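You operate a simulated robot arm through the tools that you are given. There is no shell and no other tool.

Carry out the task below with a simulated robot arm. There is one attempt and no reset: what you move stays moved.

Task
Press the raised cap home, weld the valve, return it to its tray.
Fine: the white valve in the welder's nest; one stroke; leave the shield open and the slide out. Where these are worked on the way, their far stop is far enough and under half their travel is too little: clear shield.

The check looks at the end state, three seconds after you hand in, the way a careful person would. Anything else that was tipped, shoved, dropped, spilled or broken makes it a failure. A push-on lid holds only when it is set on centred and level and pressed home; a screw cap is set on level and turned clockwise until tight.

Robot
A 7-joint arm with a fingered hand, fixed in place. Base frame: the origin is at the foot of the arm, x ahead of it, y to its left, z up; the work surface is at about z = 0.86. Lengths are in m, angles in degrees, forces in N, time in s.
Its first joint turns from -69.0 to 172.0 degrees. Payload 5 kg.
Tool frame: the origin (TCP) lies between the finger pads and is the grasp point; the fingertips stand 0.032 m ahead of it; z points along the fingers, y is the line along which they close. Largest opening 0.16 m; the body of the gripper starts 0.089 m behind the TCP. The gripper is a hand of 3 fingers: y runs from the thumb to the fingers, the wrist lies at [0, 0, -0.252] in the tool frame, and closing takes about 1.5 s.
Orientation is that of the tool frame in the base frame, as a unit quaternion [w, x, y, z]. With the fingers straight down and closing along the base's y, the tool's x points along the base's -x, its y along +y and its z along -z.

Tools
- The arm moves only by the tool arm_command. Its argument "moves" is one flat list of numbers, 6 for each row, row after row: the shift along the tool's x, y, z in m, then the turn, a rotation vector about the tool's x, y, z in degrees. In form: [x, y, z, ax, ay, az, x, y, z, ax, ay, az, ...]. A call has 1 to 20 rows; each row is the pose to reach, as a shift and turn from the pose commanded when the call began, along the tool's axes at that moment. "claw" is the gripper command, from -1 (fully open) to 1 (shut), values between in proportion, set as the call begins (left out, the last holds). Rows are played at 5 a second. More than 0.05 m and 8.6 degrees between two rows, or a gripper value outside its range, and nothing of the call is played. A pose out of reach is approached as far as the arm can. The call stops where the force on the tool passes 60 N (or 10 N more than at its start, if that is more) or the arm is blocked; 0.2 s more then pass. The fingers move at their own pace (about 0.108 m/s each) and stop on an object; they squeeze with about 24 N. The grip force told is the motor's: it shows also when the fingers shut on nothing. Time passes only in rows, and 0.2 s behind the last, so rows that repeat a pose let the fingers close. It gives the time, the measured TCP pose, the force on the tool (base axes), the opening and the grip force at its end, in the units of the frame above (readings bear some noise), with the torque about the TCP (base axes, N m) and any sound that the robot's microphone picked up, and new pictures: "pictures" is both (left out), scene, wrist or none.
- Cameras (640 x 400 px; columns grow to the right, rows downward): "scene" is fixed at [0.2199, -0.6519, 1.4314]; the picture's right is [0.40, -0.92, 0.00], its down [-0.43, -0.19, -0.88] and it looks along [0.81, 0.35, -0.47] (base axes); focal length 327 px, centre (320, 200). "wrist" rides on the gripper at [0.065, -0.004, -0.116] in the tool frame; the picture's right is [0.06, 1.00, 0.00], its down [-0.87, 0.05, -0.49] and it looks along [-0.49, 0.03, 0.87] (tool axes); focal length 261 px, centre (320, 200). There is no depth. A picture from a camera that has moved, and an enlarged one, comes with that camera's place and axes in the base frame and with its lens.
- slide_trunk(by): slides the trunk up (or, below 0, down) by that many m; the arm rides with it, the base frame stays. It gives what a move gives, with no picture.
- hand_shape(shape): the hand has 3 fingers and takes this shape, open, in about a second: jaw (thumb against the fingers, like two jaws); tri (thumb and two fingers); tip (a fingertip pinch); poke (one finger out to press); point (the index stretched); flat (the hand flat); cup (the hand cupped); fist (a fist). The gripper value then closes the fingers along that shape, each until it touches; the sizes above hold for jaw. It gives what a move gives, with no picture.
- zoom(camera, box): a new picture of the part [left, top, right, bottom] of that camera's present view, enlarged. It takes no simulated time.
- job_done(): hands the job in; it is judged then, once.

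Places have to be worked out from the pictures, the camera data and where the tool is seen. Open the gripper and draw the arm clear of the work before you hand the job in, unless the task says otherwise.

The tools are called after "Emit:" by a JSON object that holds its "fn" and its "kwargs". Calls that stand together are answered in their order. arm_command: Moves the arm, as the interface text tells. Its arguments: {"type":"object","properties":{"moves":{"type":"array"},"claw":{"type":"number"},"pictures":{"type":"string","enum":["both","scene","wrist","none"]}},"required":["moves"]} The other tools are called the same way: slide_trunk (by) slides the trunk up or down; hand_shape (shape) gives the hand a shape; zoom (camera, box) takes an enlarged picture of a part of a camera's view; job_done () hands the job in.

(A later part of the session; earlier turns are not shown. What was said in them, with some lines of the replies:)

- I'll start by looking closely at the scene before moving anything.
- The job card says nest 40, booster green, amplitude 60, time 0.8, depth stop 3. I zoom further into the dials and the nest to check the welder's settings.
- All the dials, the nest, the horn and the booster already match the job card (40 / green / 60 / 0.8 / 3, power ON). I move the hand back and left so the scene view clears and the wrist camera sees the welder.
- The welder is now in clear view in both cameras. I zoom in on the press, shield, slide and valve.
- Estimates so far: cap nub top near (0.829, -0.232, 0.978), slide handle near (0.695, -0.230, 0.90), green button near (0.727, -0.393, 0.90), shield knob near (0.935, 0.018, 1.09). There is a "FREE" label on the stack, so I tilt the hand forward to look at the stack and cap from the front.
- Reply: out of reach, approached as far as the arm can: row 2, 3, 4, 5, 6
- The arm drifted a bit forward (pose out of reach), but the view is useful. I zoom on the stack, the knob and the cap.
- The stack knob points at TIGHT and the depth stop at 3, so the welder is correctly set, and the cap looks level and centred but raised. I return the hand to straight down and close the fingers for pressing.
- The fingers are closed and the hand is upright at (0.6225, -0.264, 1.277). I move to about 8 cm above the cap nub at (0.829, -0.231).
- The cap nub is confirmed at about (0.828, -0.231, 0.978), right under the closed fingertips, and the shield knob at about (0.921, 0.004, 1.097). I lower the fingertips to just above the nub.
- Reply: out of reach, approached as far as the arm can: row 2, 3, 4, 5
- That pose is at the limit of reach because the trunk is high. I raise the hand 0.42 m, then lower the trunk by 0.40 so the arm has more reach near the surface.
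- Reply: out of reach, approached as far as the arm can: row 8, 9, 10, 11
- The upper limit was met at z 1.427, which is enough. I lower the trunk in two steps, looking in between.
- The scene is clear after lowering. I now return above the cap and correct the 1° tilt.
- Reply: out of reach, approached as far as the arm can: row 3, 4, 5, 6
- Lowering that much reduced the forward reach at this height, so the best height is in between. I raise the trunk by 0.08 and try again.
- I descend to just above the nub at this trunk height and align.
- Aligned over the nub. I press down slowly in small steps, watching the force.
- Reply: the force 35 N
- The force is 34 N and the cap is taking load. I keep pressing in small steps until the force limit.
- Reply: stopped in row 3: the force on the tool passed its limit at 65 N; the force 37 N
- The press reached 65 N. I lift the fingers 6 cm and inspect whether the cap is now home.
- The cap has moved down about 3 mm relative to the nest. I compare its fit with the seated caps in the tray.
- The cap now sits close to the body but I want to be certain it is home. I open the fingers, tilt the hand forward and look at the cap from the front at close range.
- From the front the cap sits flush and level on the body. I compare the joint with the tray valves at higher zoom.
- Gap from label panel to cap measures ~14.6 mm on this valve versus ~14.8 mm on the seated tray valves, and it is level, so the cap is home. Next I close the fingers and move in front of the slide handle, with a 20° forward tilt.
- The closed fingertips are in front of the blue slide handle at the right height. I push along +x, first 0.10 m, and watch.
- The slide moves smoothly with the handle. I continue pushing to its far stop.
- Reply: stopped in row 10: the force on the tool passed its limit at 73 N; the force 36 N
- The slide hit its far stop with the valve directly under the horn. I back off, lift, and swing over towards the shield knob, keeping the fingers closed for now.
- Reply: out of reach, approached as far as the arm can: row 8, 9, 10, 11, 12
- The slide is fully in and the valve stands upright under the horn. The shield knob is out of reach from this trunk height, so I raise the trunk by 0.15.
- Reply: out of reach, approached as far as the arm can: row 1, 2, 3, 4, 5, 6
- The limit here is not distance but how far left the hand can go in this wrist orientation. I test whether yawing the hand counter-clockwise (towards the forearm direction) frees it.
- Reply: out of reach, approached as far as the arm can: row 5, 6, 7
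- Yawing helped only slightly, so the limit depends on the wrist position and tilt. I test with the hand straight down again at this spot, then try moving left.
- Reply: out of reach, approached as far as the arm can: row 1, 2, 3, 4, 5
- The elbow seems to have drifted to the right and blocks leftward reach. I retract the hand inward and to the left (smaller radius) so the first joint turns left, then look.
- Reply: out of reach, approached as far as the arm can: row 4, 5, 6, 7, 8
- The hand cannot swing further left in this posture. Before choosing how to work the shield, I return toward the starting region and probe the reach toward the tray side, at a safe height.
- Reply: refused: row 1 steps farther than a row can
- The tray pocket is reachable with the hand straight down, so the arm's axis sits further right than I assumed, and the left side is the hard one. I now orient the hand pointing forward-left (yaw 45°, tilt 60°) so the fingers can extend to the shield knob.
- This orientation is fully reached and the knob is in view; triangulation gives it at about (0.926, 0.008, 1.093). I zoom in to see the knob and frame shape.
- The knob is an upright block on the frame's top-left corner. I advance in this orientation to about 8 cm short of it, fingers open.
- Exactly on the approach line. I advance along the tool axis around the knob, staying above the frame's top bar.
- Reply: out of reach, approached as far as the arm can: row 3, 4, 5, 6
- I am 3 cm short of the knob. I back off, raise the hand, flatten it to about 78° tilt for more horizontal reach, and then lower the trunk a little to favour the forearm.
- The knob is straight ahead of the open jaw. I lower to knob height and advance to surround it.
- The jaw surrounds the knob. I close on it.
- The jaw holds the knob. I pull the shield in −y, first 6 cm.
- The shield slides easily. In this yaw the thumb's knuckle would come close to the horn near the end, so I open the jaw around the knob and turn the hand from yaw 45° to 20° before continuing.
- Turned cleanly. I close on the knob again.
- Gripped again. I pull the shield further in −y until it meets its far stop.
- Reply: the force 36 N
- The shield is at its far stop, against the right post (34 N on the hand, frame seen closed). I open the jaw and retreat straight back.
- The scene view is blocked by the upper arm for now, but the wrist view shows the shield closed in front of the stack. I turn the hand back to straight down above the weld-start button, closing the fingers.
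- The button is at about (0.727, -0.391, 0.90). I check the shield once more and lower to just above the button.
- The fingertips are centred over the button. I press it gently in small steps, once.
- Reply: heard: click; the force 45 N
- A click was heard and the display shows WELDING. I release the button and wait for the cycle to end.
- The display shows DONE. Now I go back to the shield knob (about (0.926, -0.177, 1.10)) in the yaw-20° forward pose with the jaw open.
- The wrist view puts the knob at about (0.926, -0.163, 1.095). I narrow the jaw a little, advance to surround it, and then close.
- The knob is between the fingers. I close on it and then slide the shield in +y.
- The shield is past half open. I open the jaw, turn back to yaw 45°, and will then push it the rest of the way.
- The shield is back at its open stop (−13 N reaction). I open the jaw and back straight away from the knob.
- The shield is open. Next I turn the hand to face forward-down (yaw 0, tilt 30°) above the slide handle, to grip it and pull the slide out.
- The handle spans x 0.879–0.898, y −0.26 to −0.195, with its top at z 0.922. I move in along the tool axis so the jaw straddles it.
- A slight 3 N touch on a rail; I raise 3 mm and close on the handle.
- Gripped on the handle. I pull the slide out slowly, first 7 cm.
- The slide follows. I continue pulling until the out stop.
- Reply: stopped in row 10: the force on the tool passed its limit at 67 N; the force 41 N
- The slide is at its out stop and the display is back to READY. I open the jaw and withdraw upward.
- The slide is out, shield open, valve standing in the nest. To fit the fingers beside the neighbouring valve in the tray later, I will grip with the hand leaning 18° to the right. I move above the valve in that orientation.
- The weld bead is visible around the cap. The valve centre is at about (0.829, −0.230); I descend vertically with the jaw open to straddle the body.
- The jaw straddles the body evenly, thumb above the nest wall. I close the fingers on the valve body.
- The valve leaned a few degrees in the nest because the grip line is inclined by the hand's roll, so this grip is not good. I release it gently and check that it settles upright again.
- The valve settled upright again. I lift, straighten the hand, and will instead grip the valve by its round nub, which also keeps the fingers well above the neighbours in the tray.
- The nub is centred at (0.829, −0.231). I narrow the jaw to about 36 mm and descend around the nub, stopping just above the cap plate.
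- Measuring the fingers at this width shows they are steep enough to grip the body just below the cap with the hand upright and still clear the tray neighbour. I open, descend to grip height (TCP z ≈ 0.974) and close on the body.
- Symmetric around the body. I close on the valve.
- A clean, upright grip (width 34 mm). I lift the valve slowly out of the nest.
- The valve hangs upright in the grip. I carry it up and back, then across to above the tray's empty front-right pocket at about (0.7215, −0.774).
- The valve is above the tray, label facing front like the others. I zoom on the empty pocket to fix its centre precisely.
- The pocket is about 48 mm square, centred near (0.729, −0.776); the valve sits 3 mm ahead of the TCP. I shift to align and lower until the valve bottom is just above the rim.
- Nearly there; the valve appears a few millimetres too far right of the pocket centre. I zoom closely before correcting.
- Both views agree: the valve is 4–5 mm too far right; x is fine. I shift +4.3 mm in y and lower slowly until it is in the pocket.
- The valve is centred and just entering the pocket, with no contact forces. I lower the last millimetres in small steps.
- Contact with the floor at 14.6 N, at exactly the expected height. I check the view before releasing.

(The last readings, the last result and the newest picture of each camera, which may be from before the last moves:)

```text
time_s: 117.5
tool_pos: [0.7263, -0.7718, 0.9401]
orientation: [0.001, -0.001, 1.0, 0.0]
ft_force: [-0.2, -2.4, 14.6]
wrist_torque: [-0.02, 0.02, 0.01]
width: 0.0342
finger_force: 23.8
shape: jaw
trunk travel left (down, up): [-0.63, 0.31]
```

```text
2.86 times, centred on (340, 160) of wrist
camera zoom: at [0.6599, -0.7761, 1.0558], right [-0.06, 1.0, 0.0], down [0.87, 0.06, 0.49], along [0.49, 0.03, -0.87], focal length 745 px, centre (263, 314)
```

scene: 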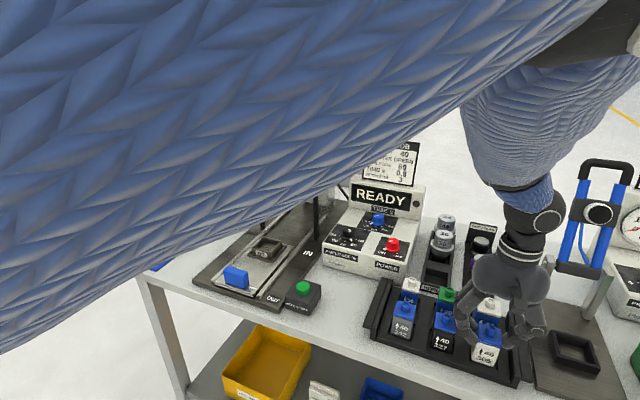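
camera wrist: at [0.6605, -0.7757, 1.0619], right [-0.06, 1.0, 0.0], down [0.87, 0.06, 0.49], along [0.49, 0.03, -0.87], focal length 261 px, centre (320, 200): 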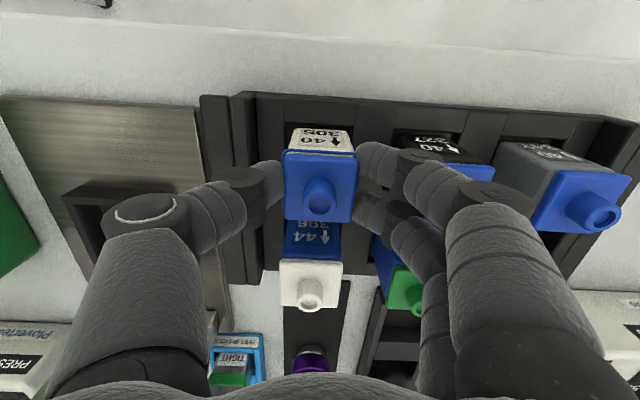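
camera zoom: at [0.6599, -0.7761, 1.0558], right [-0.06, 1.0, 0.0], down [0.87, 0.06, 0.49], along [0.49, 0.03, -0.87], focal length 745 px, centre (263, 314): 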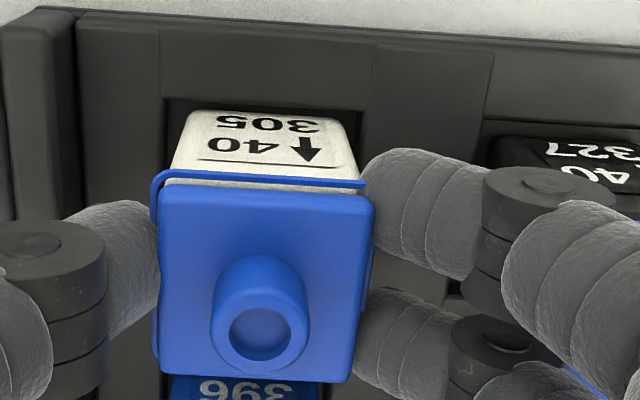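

The valve is seated level in the pocket like its neighbours. I open only a few millimetres, bias the hand 2 mm away from valve 327, and lift straight up.

Emit:
{"fn": "arm_command", "kwargs": {"moves": [0, -0.001, -0.001, 0, 0, 0, 0, -0.002, -0.002, 0, 0, 0, 0, -0.002, -0.002, 0, 0, 0, 0, -0.002, -0.007, 0, 0, 0, 0, -0.002, -0.015, 0, 0, 0, 0, -0.002, -0.03, 0, 0, 0, 0, -0.002, -0.05, 0, 0, 0, 0, -0.002, -0.08, 0, 0, 0, 0, -0.002, -0.08, 0, 0, 0], "claw": 0.45}}

Emit:
{"fn": "zoom", "kwargs": {"camera": "scene", "box": [370, 260, 550, 390]}}

Emit:
{"fn": "zoom", "kwargs": {"camera": "wrist", "box": [230, 70, 430, 230]}}

```text
time_s: 119.5
tool_pos: [0.7268, -0.7756, 1.0168]
orientation: [-0.001, -0.001, 1.0, -0.001]
ft_force: [0.5, 0.0, -0.8]
wrist_torque: [0.03, 0.03, -0.02]
width: 0.0436
finger_force: 0.1
shape: jaw
trunk travel left (down, up): [-0.63, 0.31]
camera wrist: at [0.6612, -0.7795, 1.1332], right [-0.06, 1.0, 0.0], down [0.87, 0.05, 0.49], along [0.49, 0.03, -0.87], focal length 261 px, centre (320, 200)
```

scene: 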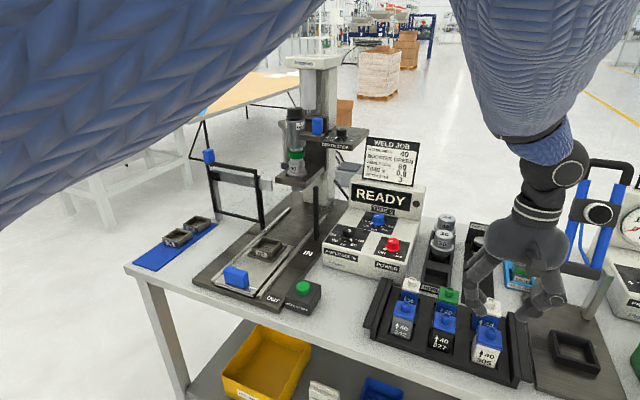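
wrist: 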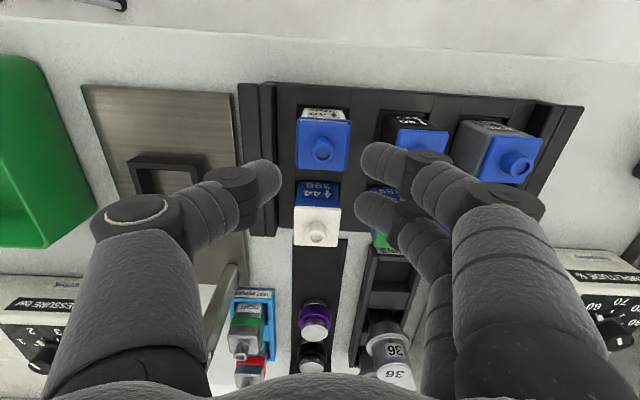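

```text
3.08 times, centred on (460, 325) of scene
camera zoom: at [0.2199, -0.6519, 1.4314], right [0.4, -0.92, 0.0], down [-0.43, -0.19, -0.88], along [0.81, 0.35, -0.47], focal length 1007 px, centre (-111, -185)
```

zoom: 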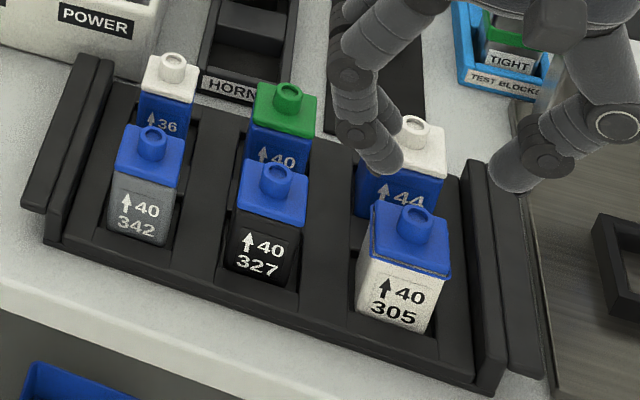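

```text
2.50 times, centred on (330, 150) of wrist
camera zoom: at [0.6612, -0.7795, 1.1332], right [-0.06, 1.0, 0.0], down [0.87, 0.05, 0.49], along [0.49, 0.03, -0.87], focal length 652 px, centre (295, 325)
```

zoom: 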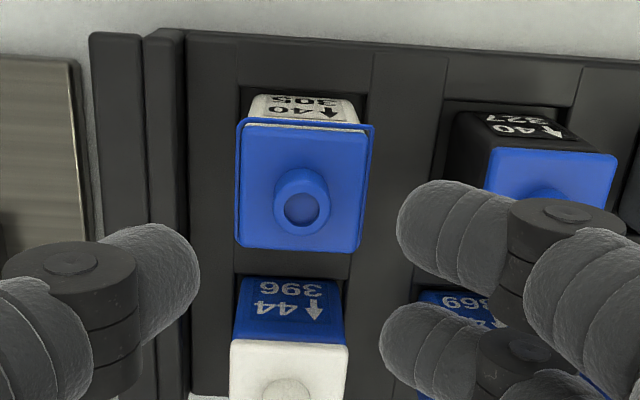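

Valve 305 stands upright in its pocket at the same height as its neighbours, none of which moved. I raise the hand well clear and open it.

Emit:
{"fn": "arm_command", "kwargs": {"moves": [0, 0, -0.04, 0, 0, 0, 0, 0, -0.08, 0, 0, 0, 0.01, 0, -0.12, 0, 0, 0, 0.03, 0.01, -0.155, 0, 0, 0, 0.06, 0.02, -0.18, 0, 0, 0, 0.09, 0.04, -0.2, 0, 0, 0, 0.12, 0.06, -0.22, 0, 0, 0, 0.12, 0.06, -0.22, 0, 0, 0], "claw": 0.45, "pictures": "none"}}

Emit:
{"fn": "arm_command", "kwargs": {"moves": [0, 0, 0, 0, 0, 0, 0, 0, 0, 0, 0, 0, 0, 0, 0, 0, 0, 0, 0, 0, 0, 0, 0, 0, 0, 0, 0, 0, 0, 0, 0, 0, 0, 0, 0, 0], "claw": -1}}

Emit:
{"fn": "zoom", "kwargs": {"camera": "scene", "box": [370, 260, 540, 390]}}

Emit:
{"fn": "zoom", "kwargs": {"camera": "scene", "box": [190, 90, 430, 320]}}

```text
time_s: 121.3
tool_pos: [0.6081, -0.7113, 1.2382]
orientation: [-0.002, 0.0, 1.0, 0.0]
ft_force: [1.0, -0.7, -0.2]
wrist_torque: [0.02, 0.03, -0.04]
width: 0.0435
finger_force: 0.1
shape: jaw
trunk travel left (down, up): [-0.63, 0.31]
```

```text
time_s: 122.7
tool_pos: [0.6084, -0.7114, 1.2398]
orientation: [-0.001, -0.001, 1.0, 0.0]
ft_force: [0.1, -0.2, -0.2]
wrist_torque: [-0.03, 0.0, 0.01]
width: 0.1599
finger_force: 0.1
shape: jaw
trunk travel left (down, up): [-0.63, 0.31]
camera wrist: at [0.5424, -0.716, 1.3555], right [-0.06, 1.0, 0.0], down [0.87, 0.06, 0.49], along [0.49, 0.03, -0.87], focal length 261 px, centre (320, 200)
```

scene: 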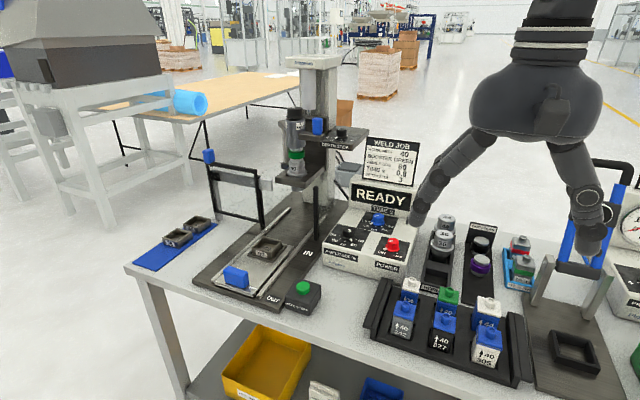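
wrist: 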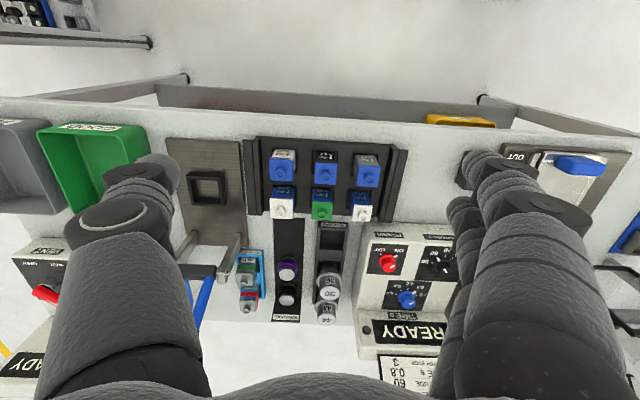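

```text
3.08 times, centred on (455, 325) of scene
camera zoom: at [0.2199, -0.6519, 1.4314], right [0.4, -0.92, 0.0], down [-0.43, -0.19, -0.88], along [0.81, 0.35, -0.47], focal length 1007 px, centre (-95, -185)
```

zoom: 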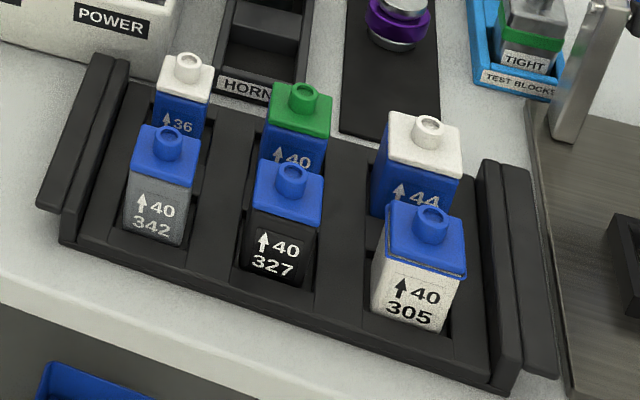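

```text
1.74 times, centred on (310, 205) of scene
camera zoom: at [0.2199, -0.6519, 1.4314], right [0.4, -0.92, 0.0], down [-0.43, -0.19, -0.88], along [0.81, 0.35, -0.47], focal length 569 px, centre (337, 191)
```

zoom: 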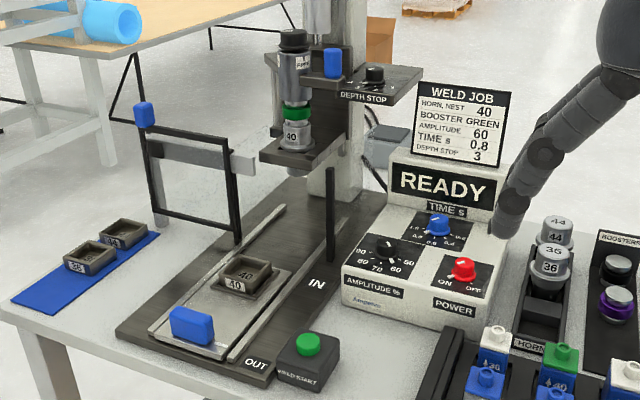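

Everything checks out: valve 305 is welded and standing in its tray pocket. The slide is out, the shield is fully open and the display reads READY. The neighbouring valves have not moved, and the open hand is clear of the work. I hand the job in.

Emit:
{"fn": "job_done", "kwargs": {}}

```text
The job is handed in.
```

The white valve (40 / 305) is welded and back in its tray, and I have handed the job in. The result of the check was not reported back.

- **Cap:** I pressed it home and level at up to 65 N. The gap to the label matched the seated caps on the tray valves.
- **Weld:** I pressed weld start once, with the slide in and the clear shield closed to its far stop. The display went from WELDING to DONE, and a weld bead shows around the cap. The settings already matched the job card, so I changed nothing.
- **Shield and slide:** The shield is open and the slide is out, each against its stop.
- **Tray:** The valve stands upright in the empty front-right pocket with its label facing front. It sits at the same height as the others, and none of the neighbouring valves moved.

My first grip on the valve tilted it a few degrees in the nest. I released it, it settled upright, and I gripped it again with the hand upright before lifting it out.
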